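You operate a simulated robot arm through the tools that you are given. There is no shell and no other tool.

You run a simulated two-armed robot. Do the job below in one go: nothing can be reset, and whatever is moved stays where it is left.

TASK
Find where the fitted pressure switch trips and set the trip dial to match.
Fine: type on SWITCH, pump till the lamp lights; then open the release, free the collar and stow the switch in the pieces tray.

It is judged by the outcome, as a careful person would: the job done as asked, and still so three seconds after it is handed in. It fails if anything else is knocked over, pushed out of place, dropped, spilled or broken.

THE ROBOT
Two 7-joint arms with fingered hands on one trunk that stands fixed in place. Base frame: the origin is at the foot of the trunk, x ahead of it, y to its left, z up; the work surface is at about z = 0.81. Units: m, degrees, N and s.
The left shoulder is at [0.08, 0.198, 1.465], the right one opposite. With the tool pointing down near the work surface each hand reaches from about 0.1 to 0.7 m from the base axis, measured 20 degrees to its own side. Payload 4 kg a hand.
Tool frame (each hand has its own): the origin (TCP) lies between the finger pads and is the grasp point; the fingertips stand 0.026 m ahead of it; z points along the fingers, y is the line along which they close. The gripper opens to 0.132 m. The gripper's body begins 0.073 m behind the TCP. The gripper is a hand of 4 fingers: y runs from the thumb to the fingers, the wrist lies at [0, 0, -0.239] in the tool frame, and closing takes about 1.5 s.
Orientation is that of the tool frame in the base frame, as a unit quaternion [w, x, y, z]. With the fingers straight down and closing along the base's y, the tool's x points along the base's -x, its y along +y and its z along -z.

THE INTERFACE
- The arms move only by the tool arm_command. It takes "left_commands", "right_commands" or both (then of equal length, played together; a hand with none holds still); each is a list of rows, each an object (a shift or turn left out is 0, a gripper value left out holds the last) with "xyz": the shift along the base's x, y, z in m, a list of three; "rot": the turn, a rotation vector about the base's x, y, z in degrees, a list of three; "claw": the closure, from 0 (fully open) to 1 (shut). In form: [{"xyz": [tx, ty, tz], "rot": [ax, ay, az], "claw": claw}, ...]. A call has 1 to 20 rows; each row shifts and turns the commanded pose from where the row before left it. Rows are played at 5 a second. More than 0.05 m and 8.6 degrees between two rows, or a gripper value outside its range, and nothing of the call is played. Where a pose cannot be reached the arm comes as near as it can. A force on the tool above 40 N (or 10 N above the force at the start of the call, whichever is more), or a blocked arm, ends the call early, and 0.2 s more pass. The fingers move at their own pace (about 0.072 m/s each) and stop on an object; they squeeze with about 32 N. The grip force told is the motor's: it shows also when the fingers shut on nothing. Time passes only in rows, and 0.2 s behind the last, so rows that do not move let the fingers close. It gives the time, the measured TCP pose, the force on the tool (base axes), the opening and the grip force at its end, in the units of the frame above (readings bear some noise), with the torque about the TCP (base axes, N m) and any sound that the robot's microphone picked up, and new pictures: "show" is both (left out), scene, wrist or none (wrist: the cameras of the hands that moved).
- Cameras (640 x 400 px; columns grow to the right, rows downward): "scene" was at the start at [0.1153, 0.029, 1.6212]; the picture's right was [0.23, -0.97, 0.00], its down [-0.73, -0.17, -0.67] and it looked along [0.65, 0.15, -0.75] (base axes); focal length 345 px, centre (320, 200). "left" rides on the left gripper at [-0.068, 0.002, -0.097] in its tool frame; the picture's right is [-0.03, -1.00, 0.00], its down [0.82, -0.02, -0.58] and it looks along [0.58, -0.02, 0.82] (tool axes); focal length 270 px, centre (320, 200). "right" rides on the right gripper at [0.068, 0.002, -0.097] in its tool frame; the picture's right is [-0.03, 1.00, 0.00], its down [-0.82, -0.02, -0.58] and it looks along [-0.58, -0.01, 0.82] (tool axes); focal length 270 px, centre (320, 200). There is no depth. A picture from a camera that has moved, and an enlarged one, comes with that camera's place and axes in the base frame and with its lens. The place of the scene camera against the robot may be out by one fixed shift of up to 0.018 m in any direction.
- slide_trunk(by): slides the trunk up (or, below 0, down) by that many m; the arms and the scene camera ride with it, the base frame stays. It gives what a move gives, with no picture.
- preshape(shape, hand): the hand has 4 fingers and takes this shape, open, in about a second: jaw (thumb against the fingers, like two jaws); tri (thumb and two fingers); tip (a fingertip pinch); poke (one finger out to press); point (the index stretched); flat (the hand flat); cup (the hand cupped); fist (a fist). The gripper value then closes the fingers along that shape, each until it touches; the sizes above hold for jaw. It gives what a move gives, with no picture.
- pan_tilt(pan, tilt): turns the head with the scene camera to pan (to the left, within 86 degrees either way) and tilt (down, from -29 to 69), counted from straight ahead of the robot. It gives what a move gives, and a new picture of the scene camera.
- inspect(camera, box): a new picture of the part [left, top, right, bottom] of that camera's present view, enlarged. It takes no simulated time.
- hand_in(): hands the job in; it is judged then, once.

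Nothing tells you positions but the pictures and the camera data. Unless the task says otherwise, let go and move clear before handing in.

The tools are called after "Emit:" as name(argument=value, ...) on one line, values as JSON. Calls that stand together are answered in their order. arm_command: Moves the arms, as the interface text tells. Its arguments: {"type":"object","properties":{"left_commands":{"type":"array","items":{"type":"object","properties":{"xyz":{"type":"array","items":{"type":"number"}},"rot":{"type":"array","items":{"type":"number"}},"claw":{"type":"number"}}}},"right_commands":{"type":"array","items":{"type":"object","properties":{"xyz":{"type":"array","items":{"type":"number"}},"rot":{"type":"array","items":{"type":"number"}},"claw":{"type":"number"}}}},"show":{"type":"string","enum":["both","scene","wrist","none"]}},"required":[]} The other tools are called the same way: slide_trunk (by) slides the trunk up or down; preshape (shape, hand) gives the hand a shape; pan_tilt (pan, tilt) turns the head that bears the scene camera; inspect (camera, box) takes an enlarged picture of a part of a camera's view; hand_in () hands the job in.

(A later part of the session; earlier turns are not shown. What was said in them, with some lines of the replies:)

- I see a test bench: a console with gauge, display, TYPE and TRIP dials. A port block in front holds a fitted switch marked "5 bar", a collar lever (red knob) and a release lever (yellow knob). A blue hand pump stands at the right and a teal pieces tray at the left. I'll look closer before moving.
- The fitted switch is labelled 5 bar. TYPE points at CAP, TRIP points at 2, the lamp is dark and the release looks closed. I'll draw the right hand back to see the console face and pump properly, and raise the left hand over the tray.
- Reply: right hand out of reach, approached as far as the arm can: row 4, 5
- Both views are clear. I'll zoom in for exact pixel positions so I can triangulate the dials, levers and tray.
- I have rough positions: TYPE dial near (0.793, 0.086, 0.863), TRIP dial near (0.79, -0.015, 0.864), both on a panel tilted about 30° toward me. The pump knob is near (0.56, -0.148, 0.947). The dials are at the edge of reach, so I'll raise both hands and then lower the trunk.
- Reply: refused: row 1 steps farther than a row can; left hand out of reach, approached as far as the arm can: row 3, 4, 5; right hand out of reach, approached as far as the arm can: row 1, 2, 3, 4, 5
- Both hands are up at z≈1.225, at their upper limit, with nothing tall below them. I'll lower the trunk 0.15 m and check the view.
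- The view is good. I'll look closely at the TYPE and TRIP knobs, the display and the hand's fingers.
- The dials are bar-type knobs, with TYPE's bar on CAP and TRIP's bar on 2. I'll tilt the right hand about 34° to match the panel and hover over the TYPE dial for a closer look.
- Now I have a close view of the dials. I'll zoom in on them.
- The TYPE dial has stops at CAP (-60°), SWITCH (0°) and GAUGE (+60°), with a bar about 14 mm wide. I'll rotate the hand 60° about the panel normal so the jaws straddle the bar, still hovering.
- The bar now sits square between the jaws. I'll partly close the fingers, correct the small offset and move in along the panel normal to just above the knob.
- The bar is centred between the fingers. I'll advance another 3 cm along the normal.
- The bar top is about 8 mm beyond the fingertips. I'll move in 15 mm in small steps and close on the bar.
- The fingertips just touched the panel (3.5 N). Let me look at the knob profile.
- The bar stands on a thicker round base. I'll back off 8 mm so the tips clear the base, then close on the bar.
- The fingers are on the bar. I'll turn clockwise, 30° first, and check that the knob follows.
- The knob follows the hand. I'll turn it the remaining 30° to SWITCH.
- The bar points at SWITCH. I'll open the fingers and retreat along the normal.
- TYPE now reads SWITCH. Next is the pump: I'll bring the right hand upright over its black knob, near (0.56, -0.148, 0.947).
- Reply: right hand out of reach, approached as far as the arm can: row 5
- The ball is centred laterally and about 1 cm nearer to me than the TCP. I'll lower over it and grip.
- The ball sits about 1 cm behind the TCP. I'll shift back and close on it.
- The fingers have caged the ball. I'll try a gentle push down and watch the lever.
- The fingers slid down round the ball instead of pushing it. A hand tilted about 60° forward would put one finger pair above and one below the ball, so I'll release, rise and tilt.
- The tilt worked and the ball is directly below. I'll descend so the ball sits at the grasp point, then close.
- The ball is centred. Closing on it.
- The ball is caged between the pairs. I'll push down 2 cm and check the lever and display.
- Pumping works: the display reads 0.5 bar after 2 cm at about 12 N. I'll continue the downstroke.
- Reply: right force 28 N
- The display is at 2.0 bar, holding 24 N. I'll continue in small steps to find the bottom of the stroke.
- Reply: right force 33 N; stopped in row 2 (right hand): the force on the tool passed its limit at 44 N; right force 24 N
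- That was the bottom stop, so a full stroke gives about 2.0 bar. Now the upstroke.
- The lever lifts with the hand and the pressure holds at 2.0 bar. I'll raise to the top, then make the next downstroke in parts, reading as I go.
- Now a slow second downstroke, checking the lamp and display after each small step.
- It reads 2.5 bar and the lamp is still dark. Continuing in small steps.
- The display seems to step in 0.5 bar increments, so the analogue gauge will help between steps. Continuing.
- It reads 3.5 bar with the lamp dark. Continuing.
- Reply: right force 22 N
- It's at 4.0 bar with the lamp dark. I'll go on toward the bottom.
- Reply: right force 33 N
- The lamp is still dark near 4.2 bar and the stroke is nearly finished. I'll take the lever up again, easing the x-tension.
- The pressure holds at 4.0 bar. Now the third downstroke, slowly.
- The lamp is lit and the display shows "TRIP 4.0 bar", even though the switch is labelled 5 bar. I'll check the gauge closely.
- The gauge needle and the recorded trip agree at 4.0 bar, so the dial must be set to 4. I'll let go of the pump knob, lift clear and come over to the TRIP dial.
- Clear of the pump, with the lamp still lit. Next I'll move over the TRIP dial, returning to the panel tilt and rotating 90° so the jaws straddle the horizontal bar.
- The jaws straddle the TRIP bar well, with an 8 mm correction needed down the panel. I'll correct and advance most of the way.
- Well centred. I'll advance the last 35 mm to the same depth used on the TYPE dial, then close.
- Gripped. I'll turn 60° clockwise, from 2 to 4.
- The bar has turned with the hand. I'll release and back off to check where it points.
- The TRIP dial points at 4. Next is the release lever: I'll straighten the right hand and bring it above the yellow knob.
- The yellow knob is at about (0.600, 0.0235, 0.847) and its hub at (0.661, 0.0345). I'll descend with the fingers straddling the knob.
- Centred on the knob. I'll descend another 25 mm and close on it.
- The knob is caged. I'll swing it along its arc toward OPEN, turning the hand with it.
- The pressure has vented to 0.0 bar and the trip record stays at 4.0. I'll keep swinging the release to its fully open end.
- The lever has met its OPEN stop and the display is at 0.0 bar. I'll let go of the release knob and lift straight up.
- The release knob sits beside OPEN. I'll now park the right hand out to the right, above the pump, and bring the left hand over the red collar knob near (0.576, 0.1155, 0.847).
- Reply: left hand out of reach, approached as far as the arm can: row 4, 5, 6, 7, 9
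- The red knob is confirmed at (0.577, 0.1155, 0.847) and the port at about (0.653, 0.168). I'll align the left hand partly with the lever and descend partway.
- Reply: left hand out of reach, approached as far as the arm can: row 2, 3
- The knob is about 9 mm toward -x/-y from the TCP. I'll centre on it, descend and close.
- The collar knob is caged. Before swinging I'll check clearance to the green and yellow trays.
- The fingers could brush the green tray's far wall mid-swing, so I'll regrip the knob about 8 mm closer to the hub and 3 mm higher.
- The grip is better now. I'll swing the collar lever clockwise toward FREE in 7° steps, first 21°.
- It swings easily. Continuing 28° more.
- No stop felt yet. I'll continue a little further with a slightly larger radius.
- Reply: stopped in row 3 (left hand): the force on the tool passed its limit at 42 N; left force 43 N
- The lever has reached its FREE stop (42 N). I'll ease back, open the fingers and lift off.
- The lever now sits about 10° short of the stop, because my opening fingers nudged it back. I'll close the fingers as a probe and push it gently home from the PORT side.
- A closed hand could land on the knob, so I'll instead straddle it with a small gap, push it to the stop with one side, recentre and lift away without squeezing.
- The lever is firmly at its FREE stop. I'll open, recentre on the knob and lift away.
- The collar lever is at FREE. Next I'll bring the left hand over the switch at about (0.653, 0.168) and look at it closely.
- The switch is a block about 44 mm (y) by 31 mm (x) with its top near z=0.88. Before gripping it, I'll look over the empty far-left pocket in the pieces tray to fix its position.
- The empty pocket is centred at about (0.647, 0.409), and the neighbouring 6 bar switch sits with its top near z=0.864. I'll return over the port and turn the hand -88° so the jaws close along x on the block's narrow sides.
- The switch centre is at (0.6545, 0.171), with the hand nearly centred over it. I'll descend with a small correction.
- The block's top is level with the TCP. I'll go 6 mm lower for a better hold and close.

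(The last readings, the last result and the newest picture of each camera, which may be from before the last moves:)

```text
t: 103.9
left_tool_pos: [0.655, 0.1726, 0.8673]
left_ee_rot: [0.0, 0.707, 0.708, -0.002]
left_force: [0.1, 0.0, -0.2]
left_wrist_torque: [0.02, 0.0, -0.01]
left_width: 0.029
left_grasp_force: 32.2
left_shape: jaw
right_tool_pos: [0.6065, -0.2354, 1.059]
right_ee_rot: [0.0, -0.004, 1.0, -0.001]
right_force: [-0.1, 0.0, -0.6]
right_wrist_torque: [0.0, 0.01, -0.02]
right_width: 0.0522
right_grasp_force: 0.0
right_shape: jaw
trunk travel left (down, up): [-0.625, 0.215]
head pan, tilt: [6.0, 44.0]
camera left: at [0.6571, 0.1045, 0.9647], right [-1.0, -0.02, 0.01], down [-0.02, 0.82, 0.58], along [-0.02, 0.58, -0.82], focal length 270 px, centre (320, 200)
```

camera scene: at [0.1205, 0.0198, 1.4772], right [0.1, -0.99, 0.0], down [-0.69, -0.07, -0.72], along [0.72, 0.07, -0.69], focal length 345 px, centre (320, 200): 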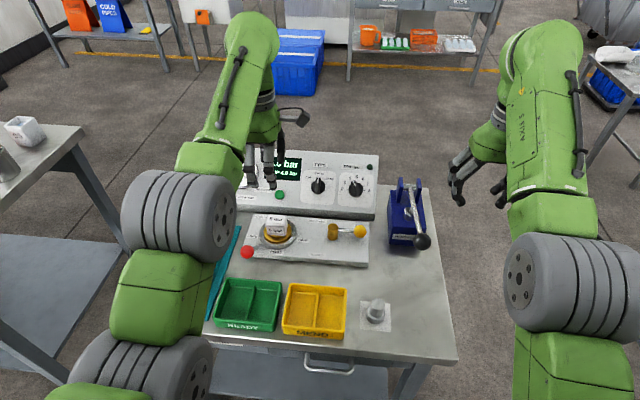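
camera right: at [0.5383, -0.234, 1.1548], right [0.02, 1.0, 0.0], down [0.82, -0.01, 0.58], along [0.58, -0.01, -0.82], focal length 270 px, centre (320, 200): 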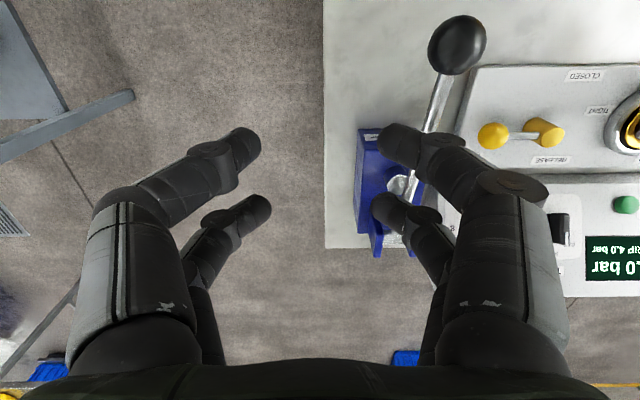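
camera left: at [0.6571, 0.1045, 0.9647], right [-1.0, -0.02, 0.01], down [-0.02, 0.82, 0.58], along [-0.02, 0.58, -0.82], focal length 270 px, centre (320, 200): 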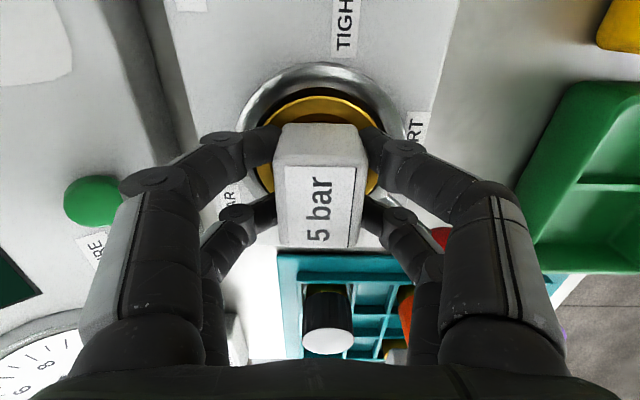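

Gripped at 29 mm. I'll lift gently and check that it comes free of the port.

Emit:
arm_command(left_commands=[{"xyz": [0, 0, 0.006]}, {"xyz": [0, 0, 0.006]}, {"xyz": [0, 0, 0.008]}, {}], show="both")

Emit:
inspect(camera="scene", box=[200, 140, 400, 300])

```text
t: 104.9
left_tool_pos: [0.6554, 0.1704, 0.8881]
left_ee_rot: [-0.001, 0.708, 0.706, -0.002]
left_force: [0.9, 0.4, -1.0]
left_wrist_torque: [-0.05, 0.02, -0.01]
left_width: 0.0292
left_grasp_force: 32.2
left_shape: jaw
right_tool_pos: [0.6061, -0.2358, 1.0576]
right_ee_rot: [0.0, -0.005, 1.0, 0.0]
right_force: [-0.6, -0.5, 0.5]
right_wrist_torque: [0.01, -0.01, -0.02]
right_width: 0.0528
right_grasp_force: 0.1
right_shape: jaw
trunk travel left (down, up): [-0.625, 0.215]
head pan, tilt: [6.0, 44.0]
camera scene: at [0.1209, 0.0197, 1.4772], right [0.1, -0.99, 0.0], down [-0.69, -0.07, -0.72], along [0.72, 0.07, -0.69], focal length 345 px, centre (320, 200)
camera left: at [0.6572, 0.104, 0.9854], right [-1.0, -0.02, 0.01], down [-0.02, 0.82, 0.58], along [-0.02, 0.58, -0.82], focal length 270 px, centre (320, 200)
```

scene: 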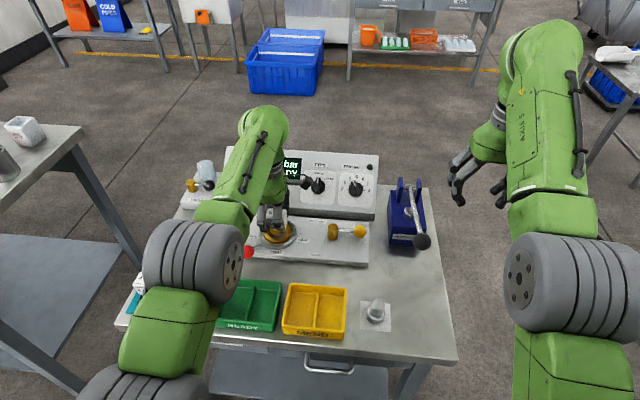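
left: 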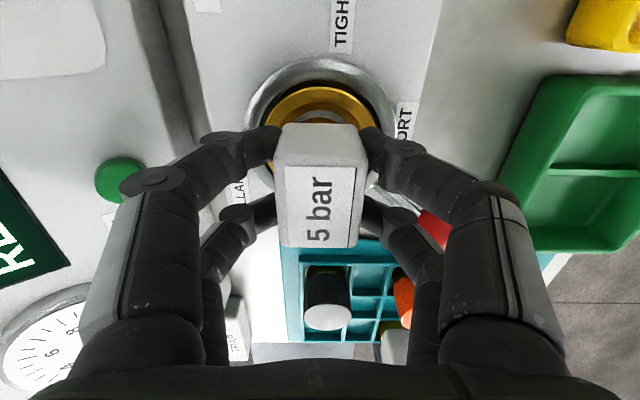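

```text
2.50 times, centred on (300, 220) of scene
camera zoom: at [0.1209, 0.0197, 1.4772], right [0.1, -0.99, 0.0], down [-0.69, -0.07, -0.72], along [0.72, 0.07, -0.69], focal length 864 px, centre (370, 150)
```

zoom: 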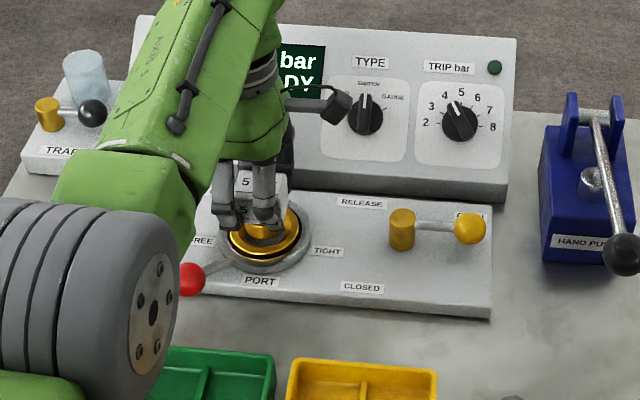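

It's lifting freely. I'll raise it well clear and look.

Emit:
arm_command(left_commands=[{"xyz": [0, 0, 0.02]}, {"xyz": [0, 0, 0.03]}, {"xyz": [0, 0, 0.03]}, {"xyz": [0, 0.0, 0.02]}, {}], show="both")

Emit:
inspect(camera="scene", box=[190, 120, 390, 280])

```text
t: 106.1
left_tool_pos: [0.6528, 0.1703, 0.988]
left_ee_rot: [-0.001, 0.707, 0.707, -0.004]
left_force: [0.2, 0.1, -2.0]
left_wrist_torque: [-0.02, -0.01, 0.0]
left_width: 0.0291
left_grasp_force: 31.7
left_shape: jaw
right_tool_pos: [0.6071, -0.2339, 1.0579]
right_ee_rot: [-0.001, -0.005, 1.0, 0.0]
right_force: [-1.0, 0.7, 0.0]
right_wrist_torque: [0.0, -0.01, -0.01]
right_width: 0.0524
right_grasp_force: 0.0
right_shape: jaw
trunk travel left (down, up): [-0.625, 0.215]
head pan, tilt: [6.0, 44.0]
camera scene: at [0.1209, 0.0198, 1.4772], right [0.1, -0.99, 0.0], down [-0.69, -0.07, -0.72], along [0.72, 0.07, -0.69], focal length 345 px, centre (320, 200)
camera left: at [0.6545, 0.103, 1.0854], right [-1.0, -0.02, 0.01], down [-0.02, 0.82, 0.58], along [-0.02, 0.58, -0.82], focal length 270 px, centre (320, 200)
```

scene: 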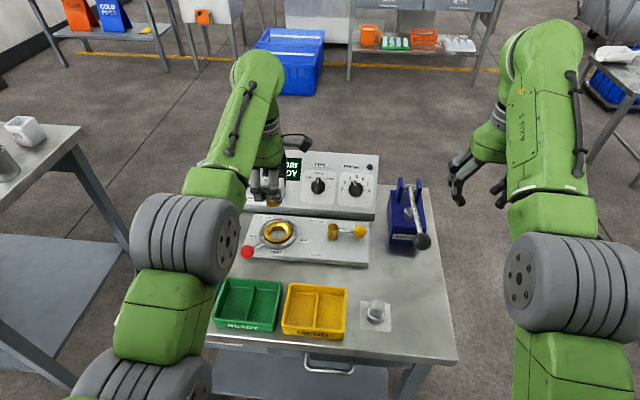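
left: 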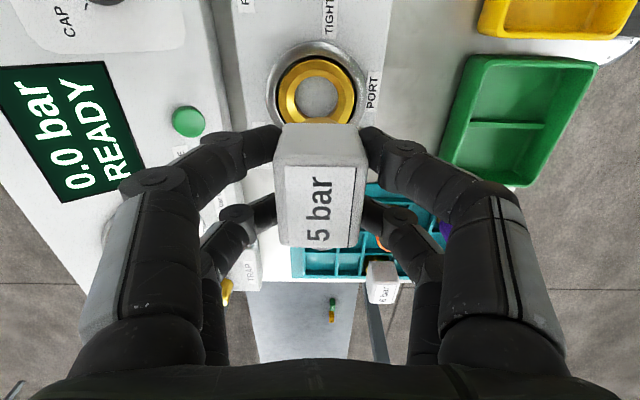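

```text
2.50 times, centred on (290, 200) of scene
camera zoom: at [0.1209, 0.0198, 1.4772], right [0.1, -0.99, 0.0], down [-0.69, -0.07, -0.72], along [0.72, 0.07, -0.69], focal length 864 px, centre (395, 200)
```

zoom: 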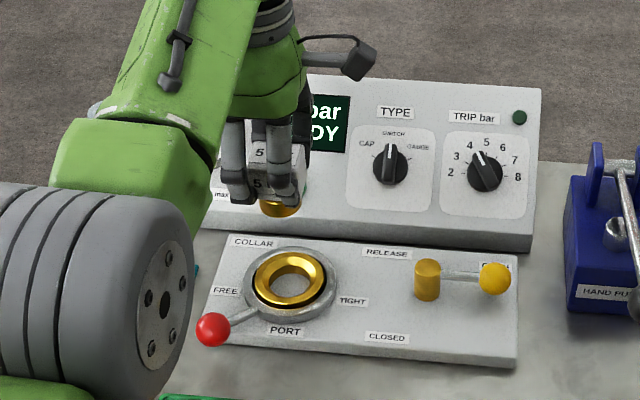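

The switch is out, with its brass base attached. I'll carry it over the empty pocket at about (0.647, 0.409).

Emit:
arm_command(left_commands=[{"xyz": [-0.001, 0.045, 0.005]}, {"xyz": [-0.001, 0.048, 0.0]}, {"xyz": [-0.001, 0.048, 0]}, {"xyz": [-0.001, 0.048, 0]}, {"xyz": [-0.001, 0.048, 0]}, {}], show="both")

```text
t: 107.5
left_tool_pos: [0.6493, 0.4077, 0.9928]
left_ee_rot: [0.0, 0.708, 0.706, -0.003]
left_force: [0.2, -0.2, -1.8]
left_wrist_torque: [0.01, 0.01, -0.03]
left_width: 0.0289
left_grasp_force: 31.8
left_shape: jaw
right_tool_pos: [0.6066, -0.2357, 1.0586]
right_ee_rot: [-0.001, -0.006, 1.0, 0.0]
right_force: [0.4, 0.2, 0.3]
right_wrist_torque: [0.03, 0.01, -0.03]
right_width: 0.0526
right_grasp_force: 0.0
right_shape: jaw
trunk travel left (down, up): [-0.625, 0.215]
head pan, tilt: [6.0, 44.0]
camera scene: at [0.1207, 0.0189, 1.4772], right [0.1, -0.99, 0.0], down [-0.69, -0.07, -0.72], along [0.72, 0.08, -0.69], focal length 345 px, centre (320, 200)
camera left: at [0.6511, 0.3403, 1.0898], right [-1.0, -0.02, 0.01], down [-0.02, 0.82, 0.58], along [-0.02, 0.58, -0.82], focal length 270 px, centre (320, 200)
```

scene: 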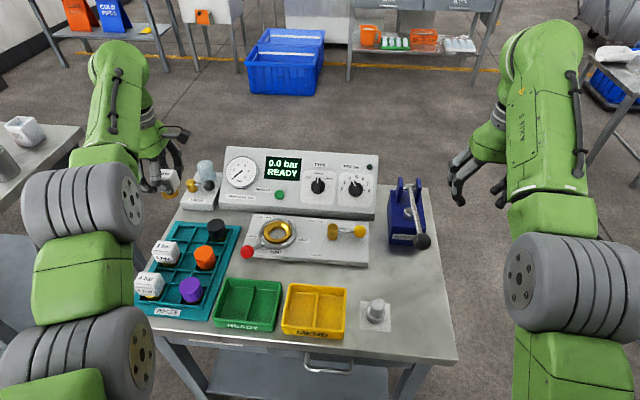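
left: 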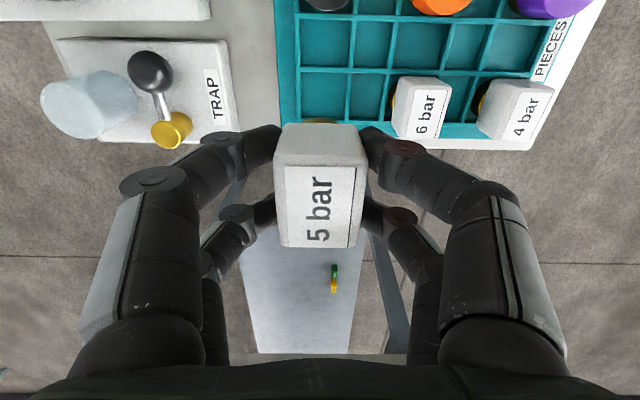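

I'm above the tray. I'll check the pocket's position relative to the block in this view.

Emit:
inspect(camera="left", box=[260, 0, 480, 160])

Emit:
inspect(camera="scene", box=[120, 140, 260, 320])

```text
2.50 times, centred on (370, 80) of left
camera zoom: at [0.6511, 0.3403, 1.0898], right [-1.0, -0.02, 0.01], down [-0.02, 0.82, 0.58], along [-0.02, 0.58, -0.82], focal length 676 px, centre (195, 500)
```

zoom: 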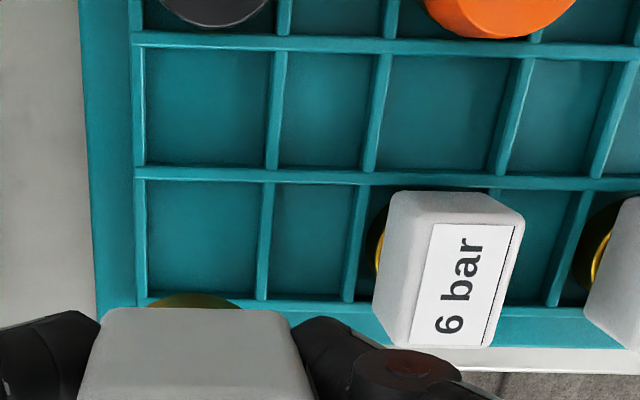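

```text
2.22 times, centred on (190, 230) of scene
camera zoom: at [0.1207, 0.0189, 1.4772], right [0.1, -0.99, 0.0], down [-0.69, -0.07, -0.72], along [0.72, 0.08, -0.69], focal length 768 px, centre (609, 133)
```

zoom: 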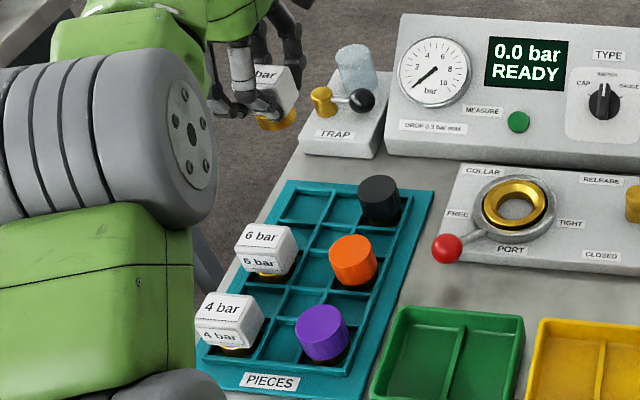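

The pocket centre works out at (0.6465, 0.4075). I'll shift slightly and lower toward it.

Emit:
arm_command(left_commands=[{"xyz": [-0.003, 0, -0.03]}, {"xyz": [0, 0, -0.035]}, {"xyz": [0, 0, -0.03]}, {"xyz": [0, 0, -0.02]}, {}], show="both")

Emit:
inspect(camera="scene", box=[120, 160, 260, 320])

```text
t: 108.7
left_tool_pos: [0.6477, 0.4068, 0.8736]
left_ee_rot: [-0.001, 0.708, 0.706, -0.002]
left_force: [0.0, 0.6, -1.1]
left_wrist_torque: [0.01, 0.03, 0.04]
left_width: 0.0288
left_grasp_force: 31.8
left_shape: jaw
right_tool_pos: [0.6065, -0.2345, 1.0571]
right_ee_rot: [-0.001, -0.006, 1.0, -0.001]
right_force: [0.9, -0.2, 1.0]
right_wrist_torque: [0.02, -0.04, 0.01]
right_width: 0.0525
right_grasp_force: 0.1
right_shape: jaw
trunk travel left (down, up): [-0.625, 0.215]
head pan, tilt: [6.0, 44.0]
camera scene: at [0.1206, 0.0197, 1.4772], right [0.1, -0.99, 0.0], down [-0.69, -0.07, -0.72], along [0.72, 0.07, -0.69], focal length 345 px, centre (320, 200)
camera left: at [0.6491, 0.3396, 0.9717], right [-1.0, -0.02, 0.01], down [-0.02, 0.82, 0.58], along [-0.02, 0.58, -0.82], focal length 270 px, centre (320, 200)
```

scene: 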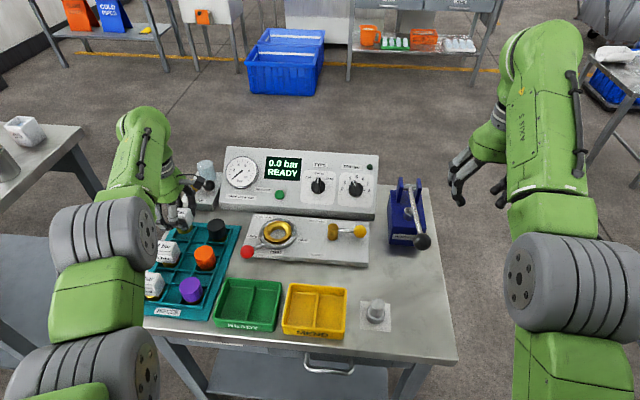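
left: 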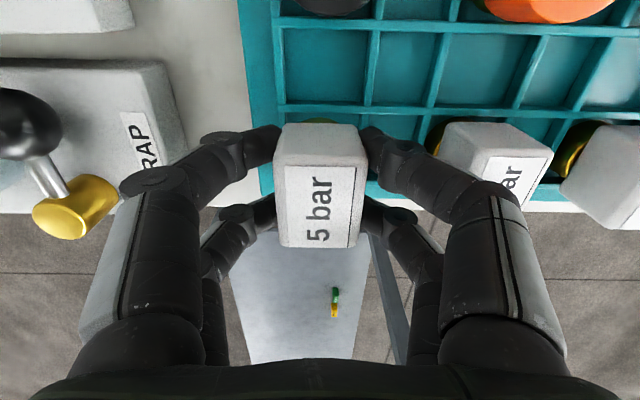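

```text
2.50 times, centred on (190, 240) of scene
camera zoom: at [0.1206, 0.0197, 1.4772], right [0.1, -0.99, 0.0], down [-0.69, -0.07, -0.72], along [0.72, 0.07, -0.69], focal length 864 px, centre (645, 100)
```

zoom: 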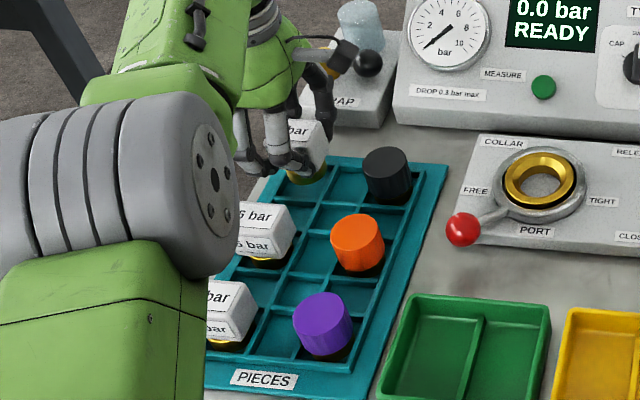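

The block is centred over the pocket and clear of the neighbours and the TRAP unit. I'll lower the last centimetre or so slowly, watching the force.

Emit:
arm_command(left_commands=[{"xyz": [-0.001, 0.001, -0.004]}, {"xyz": [0, 0, -0.004]}, {}], show="wrist")

```text
t: 109.5
left_tool_pos: [0.6463, 0.4101, 0.8686]
left_ee_rot: [-0.001, 0.707, 0.707, -0.002]
left_force: [0.4, -0.4, -1.1]
left_wrist_torque: [0.02, 0.02, 0.03]
left_width: 0.029
left_grasp_force: 32.4
left_shape: jaw
right_tool_pos: [0.606, -0.2348, 1.0588]
right_ee_rot: [-0.001, -0.005, 1.0, 0.0]
right_force: [0.0, -0.2, 0.5]
right_wrist_torque: [0.01, 0.02, 0.01]
right_width: 0.0526
right_grasp_force: 0.0
right_shape: jaw
trunk travel left (down, up): [-0.625, 0.215]
head pan, tilt: [6.0, 44.0]
camera left: at [0.6482, 0.3413, 0.9653], right [-1.0, -0.02, 0.01], down [-0.02, 0.82, 0.58], along [-0.02, 0.58, -0.82], focal length 270 px, centre (320, 200)
```

left: 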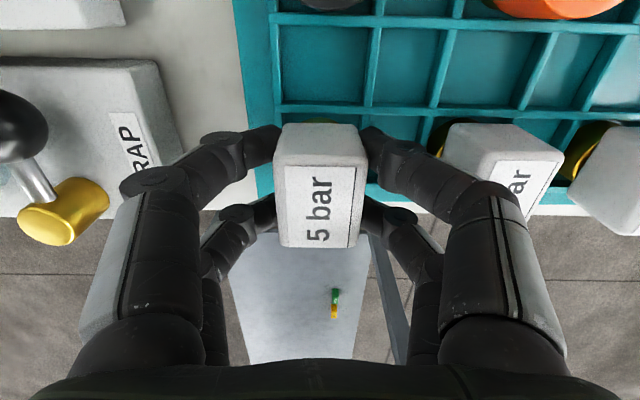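

Emit:
arm_command(left_commands=[{"xyz": [0, -0.001, -0.004]}, {"xyz": [0, 0, -0.003]}, {}], show="none")

```text
t: 110.3
left_tool_pos: [0.6457, 0.4073, 0.8629]
left_ee_rot: [-0.001, 0.707, 0.707, -0.002]
left_force: [-0.7, 0.1, 4.8]
left_wrist_torque: [-0.07, 0.05, 0.0]
left_width: 0.0292
left_grasp_force: 31.9
left_shape: jaw
right_tool_pos: [0.6057, -0.2344, 1.0586]
right_ee_rot: [0.0, -0.005, 1.0, 0.0]
right_force: [0.8, 0.4, 0.0]
right_wrist_torque: [0.03, 0.01, 0.01]
right_width: 0.0525
right_grasp_force: 0.0
right_shape: jaw
trunk travel left (down, up): [-0.625, 0.215]
head pan, tilt: [6.0, 44.0]
```

There's a light contact of about 5 N. I'll check visually whether the base sits in the pocket at the same height as its neighbour.

Emit:
inspect(camera="scene", box=[130, 180, 250, 280])

Emit:
inspect(camera="left", box=[220, 60, 600, 280])

```text
4.00 times, centred on (190, 230) of scene
camera zoom: at [0.12, 0.0196, 1.4773], right [0.1, -0.99, 0.0], down [-0.69, -0.07, -0.72], along [0.72, 0.08, -0.69], focal length 1382 px, centre (840, 80)
```

zoom: 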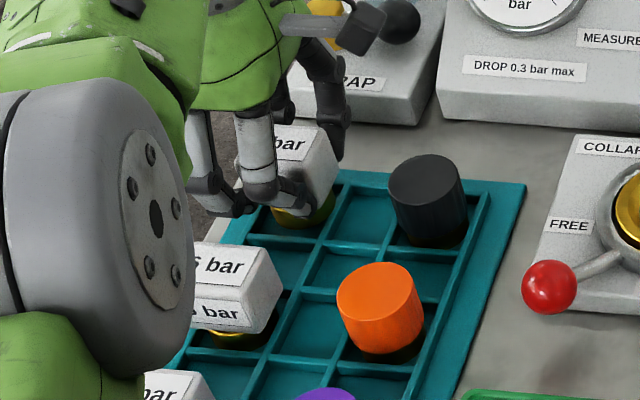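

```text
1.68 times, centred on (410, 170) of left
camera zoom: at [0.6478, 0.34, 0.9598], right [-1.0, -0.02, 0.0], down [-0.02, 0.82, 0.58], along [-0.02, 0.58, -0.82], focal length 455 px, centre (168, 250)
```

zoom: 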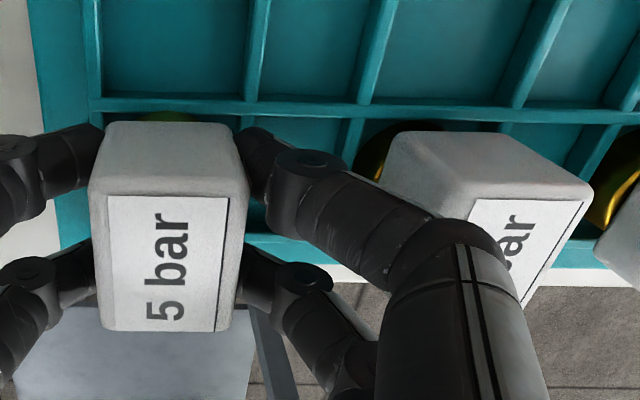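

Emit:
arm_command(left_commands=[{"xyz": [0, 0, -0.002]}, {}], show="none")

```text
t: 110.9
left_tool_pos: [0.6452, 0.4084, 0.8626]
left_ee_rot: [-0.001, 0.707, 0.707, 0.0]
left_force: [0.3, 0.8, 9.5]
left_wrist_torque: [-0.18, -0.03, 0.01]
left_width: 0.0292
left_grasp_force: 32.2
left_shape: jaw
right_tool_pos: [0.6052, -0.2352, 1.0585]
right_ee_rot: [0.0, -0.006, 1.0, -0.001]
right_force: [-0.1, 0.5, 0.2]
right_wrist_torque: [0.02, 0.02, -0.03]
right_width: 0.0525
right_grasp_force: 0.0
right_shape: jaw
trunk travel left (down, up): [-0.625, 0.215]
head pan, tilt: [6.0, 44.0]
```

The contact is firm but off-centre toward -y, so the base may be catching the rib. I'll lift 4 mm, shift 3 mm to +y and lower again.

Emit:
arm_command(left_commands=[{"xyz": [0, 0, 0.006]}, {"xyz": [0, 0.003, 0]}, {"xyz": [0, 0, -0.003]}, {"xyz": [0, 0, -0.003]}, {}], show="none")

```text
t: 112.1
left_tool_pos: [0.6454, 0.4124, 0.8618]
left_ee_rot: [-0.002, 0.707, 0.707, -0.003]
left_force: [-0.2, 0.0, -1.1]
left_wrist_torque: [-0.01, -0.02, 0.02]
left_width: 0.0293
left_grasp_force: 32.3
left_shape: jaw
right_tool_pos: [0.6066, -0.236, 1.0591]
right_ee_rot: [-0.001, -0.006, 1.0, -0.001]
right_force: [0.5, -0.5, 0.0]
right_wrist_torque: [-0.01, 0.01, -0.02]
right_width: 0.0525
right_grasp_force: 0.0
right_shape: jaw
trunk travel left (down, up): [-0.625, 0.215]
head pan, tilt: [6.0, 44.0]
```

That was the rib: there's no contact now at the same height. Continuing down.

Emit:
arm_command(left_commands=[{"xyz": [0, 0, -0.003]}, {"xyz": [0, 0, -0.002]}, {}], show="none")

```text
t: 112.9
left_tool_pos: [0.6451, 0.4104, 0.8549]
left_ee_rot: [-0.002, 0.707, 0.707, -0.002]
left_force: [-0.1, 0.2, -2.1]
left_wrist_torque: [-0.03, 0.0, -0.01]
left_width: 0.0292
left_grasp_force: 31.9
left_shape: jaw
right_tool_pos: [0.606, -0.234, 1.0589]
right_ee_rot: [-0.001, -0.005, 1.0, -0.001]
right_force: [-0.2, 0.4, -0.2]
right_wrist_torque: [0.06, -0.01, 0.0]
right_width: 0.0529
right_grasp_force: 0.0
right_shape: jaw
trunk travel left (down, up): [-0.625, 0.215]
head pan, tilt: [6.0, 44.0]
```

Emit:
arm_command(left_commands=[{"xyz": [0, 0, -0.002]}, {"xyz": [0, 0, -0.001]}, {}], show="wrist")

Emit:
inspect(camera="scene", box=[130, 180, 250, 280])

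```text
t: 113.7
left_tool_pos: [0.6461, 0.4106, 0.8528]
left_ee_rot: [-0.001, 0.707, 0.707, -0.003]
left_force: [-0.4, 0.0, -0.6]
left_wrist_torque: [0.0, 0.01, -0.02]
left_width: 0.0291
left_grasp_force: 32.0
left_shape: jaw
right_tool_pos: [0.6068, -0.234, 1.0584]
right_ee_rot: [-0.002, -0.006, 1.0, -0.001]
right_force: [-0.1, -0.4, -0.8]
right_wrist_torque: [0.02, 0.01, -0.01]
right_width: 0.0523
right_grasp_force: 0.1
right_shape: jaw
trunk travel left (down, up): [-0.625, 0.215]
head pan, tilt: [6.0, 44.0]
camera left: at [0.6483, 0.3438, 0.9502], right [-1.0, -0.02, 0.01], down [-0.02, 0.82, 0.58], along [-0.02, 0.58, -0.82], focal length 270 px, centre (320, 200)
```

left: 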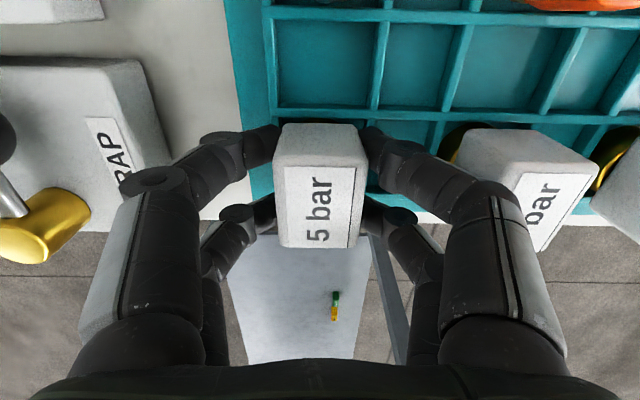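

```text
4.00 times, centred on (190, 230) of scene
camera zoom: at [0.1207, 0.0199, 1.4772], right [0.1, -0.99, 0.0], down [-0.69, -0.07, -0.72], along [0.72, 0.07, -0.69], focal length 1382 px, centre (840, 80)
```

zoom: 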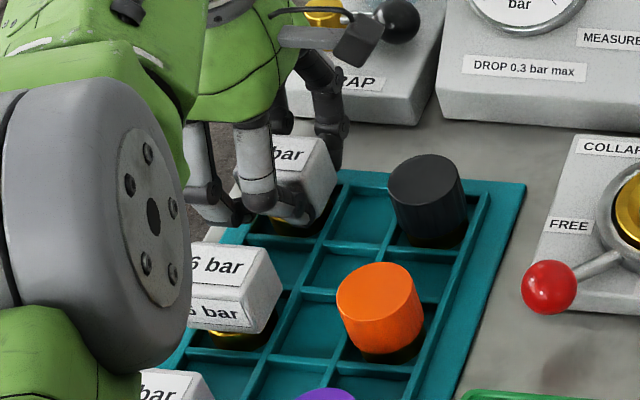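

Emit:
arm_command(left_commands=[{"xyz": [0, 0, -0.002]}, {}], show="none")

```text
t: 114.3
left_tool_pos: [0.6461, 0.4107, 0.8526]
left_ee_rot: [0.0, 0.707, 0.707, -0.001]
left_force: [1.9, 1.7, 6.0]
left_wrist_torque: [0.0, 0.04, -0.03]
left_width: 0.0292
left_grasp_force: 31.8
left_shape: jaw
right_tool_pos: [0.6067, -0.2351, 1.0586]
right_ee_rot: [-0.002, -0.005, 1.0, 0.001]
right_force: [-0.7, 0.4, 0.4]
right_wrist_torque: [0.02, 0.02, -0.02]
right_width: 0.0522
right_grasp_force: 0.0
right_shape: jaw
trunk travel left (down, up): [-0.625, 0.215]
head pan, tilt: [6.0, 44.0]
```

There's flat contact on the pocket floor (6 N, no torque), level with the neighbouring switch. I'll open the fingers gently.

Emit:
arm_command(left_commands=[{"xyz": [0, 0, 0.0005], "claw": 0.75}, {"claw": 0.7}, {"claw": 0.65}, {"claw": 0.58}, {}, {}], show="wrist")

```text
t: 115.7
left_tool_pos: [0.6446, 0.4111, 0.8509]
left_ee_rot: [-0.001, 0.707, 0.707, -0.003]
left_force: [0.1, -0.3, -0.3]
left_wrist_torque: [-0.03, 0.0, -0.02]
left_width: 0.055
left_grasp_force: 0.1
left_shape: jaw
right_tool_pos: [0.6069, -0.2358, 1.0578]
right_ee_rot: [-0.001, -0.005, 1.0, 0.0]
right_force: [0.9, 0.4, 0.1]
right_wrist_torque: [-0.02, -0.01, -0.01]
right_width: 0.0526
right_grasp_force: 0.0
right_shape: jaw
trunk travel left (down, up): [-0.625, 0.215]
head pan, tilt: [6.0, 44.0]
camera left: at [0.6476, 0.3433, 0.9485], right [-1.0, -0.02, 0.01], down [-0.02, 0.82, 0.58], along [-0.02, 0.58, -0.82], focal length 270 px, centre (320, 200)
```

left: 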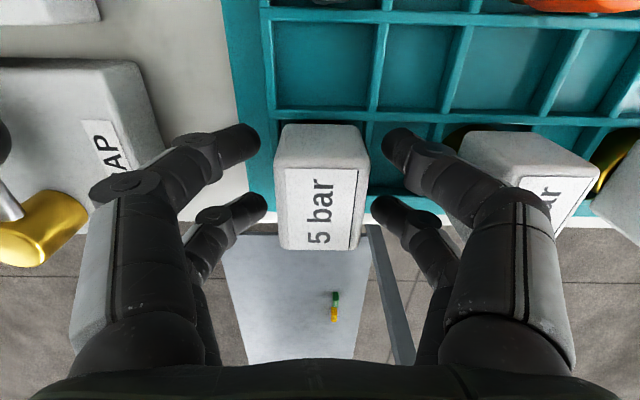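

Released and standing upright. I'll lift straight up.

Emit:
arm_command(left_commands=[{"xyz": [0, 0, 0.01]}, {"xyz": [0, 0, 0.02]}, {"xyz": [0, 0, 0.03]}, {"xyz": [0, 0, 0.04]}, {"xyz": [0, 0, 0.04]}, {}], show="both")

Emit:
inspect(camera="scene", box=[130, 180, 270, 320])

Emit:
inspect(camera="left", box=[240, 0, 480, 170])

```text
t: 117.1
left_tool_pos: [0.6465, 0.411, 0.9888]
left_ee_rot: [-0.001, 0.708, 0.707, -0.003]
left_force: [0.2, -0.1, -0.1]
left_wrist_torque: [0.0, -0.02, 0.0]
left_width: 0.0553
left_grasp_force: 0.0
left_shape: jaw
right_tool_pos: [0.6074, -0.2349, 1.0586]
right_ee_rot: [-0.001, -0.006, 1.0, 0.0]
right_force: [-0.6, 0.4, -0.1]
right_wrist_torque: [-0.02, 0.01, -0.02]
right_width: 0.0523
right_grasp_force: 0.0
right_shape: jaw
trunk travel left (down, up): [-0.625, 0.215]
head pan, tilt: [6.0, 44.0]
camera scene: at [0.1207, 0.02, 1.4772], right [0.1, -0.99, 0.0], down [-0.69, -0.07, -0.72], along [0.72, 0.07, -0.69], focal length 345 px, centre (320, 200)
camera left: at [0.6486, 0.3429, 1.0867], right [-1.0, -0.02, 0.01], down [-0.02, 0.82, 0.58], along [-0.02, 0.58, -0.82], focal length 270 px, centre (320, 200)
```

scene: 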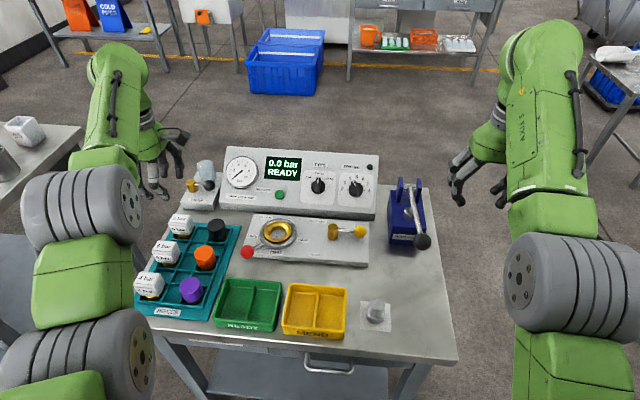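
left: 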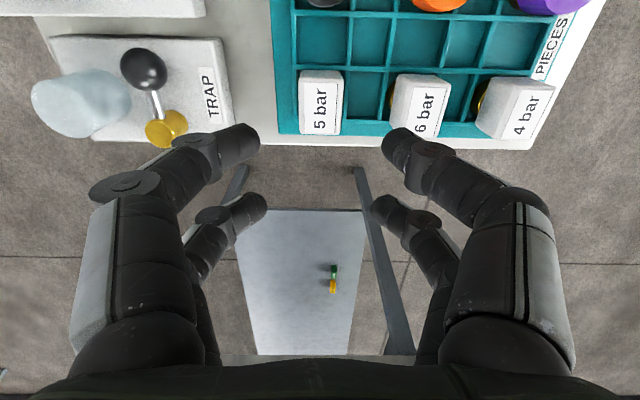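

```text
2.86 times, centred on (200, 250) of scene
camera zoom: at [0.1207, 0.02, 1.4772], right [0.1, -0.99, 0.0], down [-0.69, -0.07, -0.72], along [0.72, 0.07, -0.69], focal length 987 px, centre (663, 57)
```

zoom: 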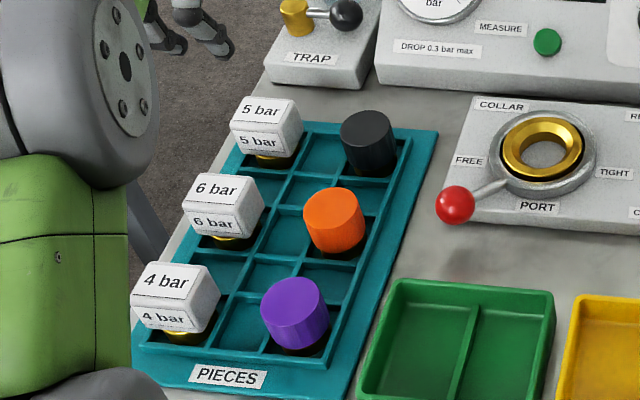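

```text
2.35 times, centred on (360, 85) of left
camera zoom: at [0.6486, 0.3429, 1.0867], right [-1.0, -0.02, 0.01], down [-0.02, 0.82, 0.58], along [-0.02, 0.58, -0.82], focal length 636 px, centre (226, 471)
```

zoom: 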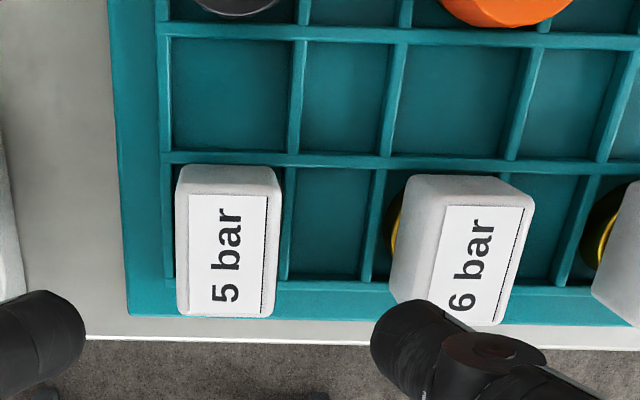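

The 5 bar switch is stowed upright in its pocket beside the 6 bar one. I'll verify the dials, collar and release once more and raise the left hand a little.

Emit:
arm_command(left_commands=[{"xyz": [0, 0, 0.03]}, {"xyz": [-0.02, 0.02, 0.02]}, {}], show="scene")

Emit:
inspect(camera="scene", box=[225, 145, 395, 275])

Emit:
inspect(camera="scene", box=[300, 160, 390, 215])

```text
t: 117.9
left_tool_pos: [0.6225, 0.4302, 1.0416]
left_ee_rot: [-0.001, 0.707, 0.707, -0.003]
left_force: [-1.0, 1.1, 0.5]
left_wrist_torque: [-0.02, -0.01, 0.0]
left_width: 0.055
left_grasp_force: 0.1
left_shape: jaw
right_tool_pos: [0.607, -0.2349, 1.0584]
right_ee_rot: [-0.001, -0.006, 1.0, -0.001]
right_force: [-0.7, -0.3, -0.2]
right_wrist_torque: [-0.01, 0.01, 0.0]
right_width: 0.0524
right_grasp_force: 0.1
right_shape: jaw
trunk travel left (down, up): [-0.625, 0.215]
head pan, tilt: [6.0, 44.0]
camera scene: at [0.1211, 0.0199, 1.4771], right [0.1, -0.99, 0.0], down [-0.69, -0.07, -0.72], along [0.71, 0.07, -0.7], focal length 345 px, centre (320, 200)
```

scene: 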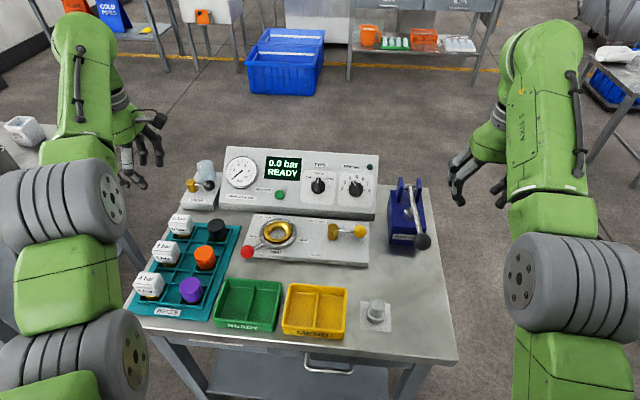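

```text
3.08 times, centred on (310, 210) of scene
camera zoom: at [0.1211, 0.0199, 1.4771], right [0.1, -0.99, 0.0], down [-0.69, -0.07, -0.72], along [0.71, 0.07, -0.7], focal length 1063 px, centre (351, 169)
```

zoom: 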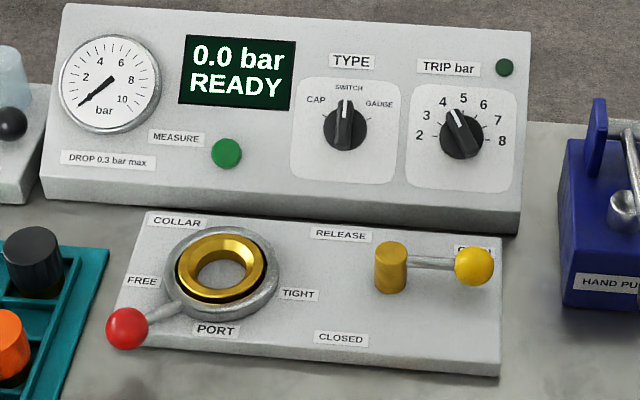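

```text
7.11 times, centred on (345, 188) of scene
camera zoom: at [0.1211, 0.0199, 1.4771], right [0.1, -0.99, 0.0], down [-0.69, -0.07, -0.72], along [0.71, 0.07, -0.7], focal length 2456 px, centre (142, 289)
```

zoom: 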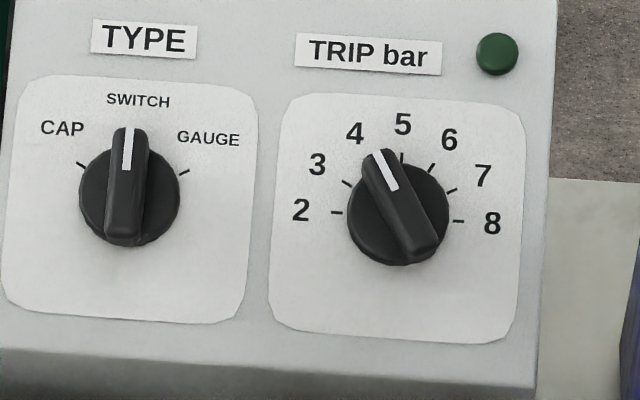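

Everything checks out:
- TYPE is on SWITCH and TRIP points at 4, matching the recorded 4.0 bar trip.
- The release is at OPEN with 0.0 bar on the display, and the collar is at FREE.
- The switch stands upright in the pieces tray.

Both hands are open and clear, so I'm handing in.

Emit:
hand_in()

```text
The job is handed in.
```

The fitted switch tripped at 4.0 bar, although it is labelled 5 bar, and I set the TRIP dial to 4. I've handed the job in.

- **Trip test:** With TYPE on SWITCH, I pumped until the lamp lit. The display recorded "TRIP 4.0 bar" and the gauge needle agreed. The display appears to round to 0.5 bar, so the gauge is the finer reading.
- **Release and collar:** The release is fully at OPEN and the display reads 0.0 bar. The collar lever is at its FREE stop; it slipped back about 10° when I first let go, so I pushed it home again.
- **Switch:** It stands upright in the empty pocket of the pieces tray, next to the 6 bar switch. Its base caught a pocket rib on the first try; I shifted it about 3 mm and it seated flat.

I saw nothing else knocked over or out of place. The pump lever is a little below where I found it, and both hands are open and clear.
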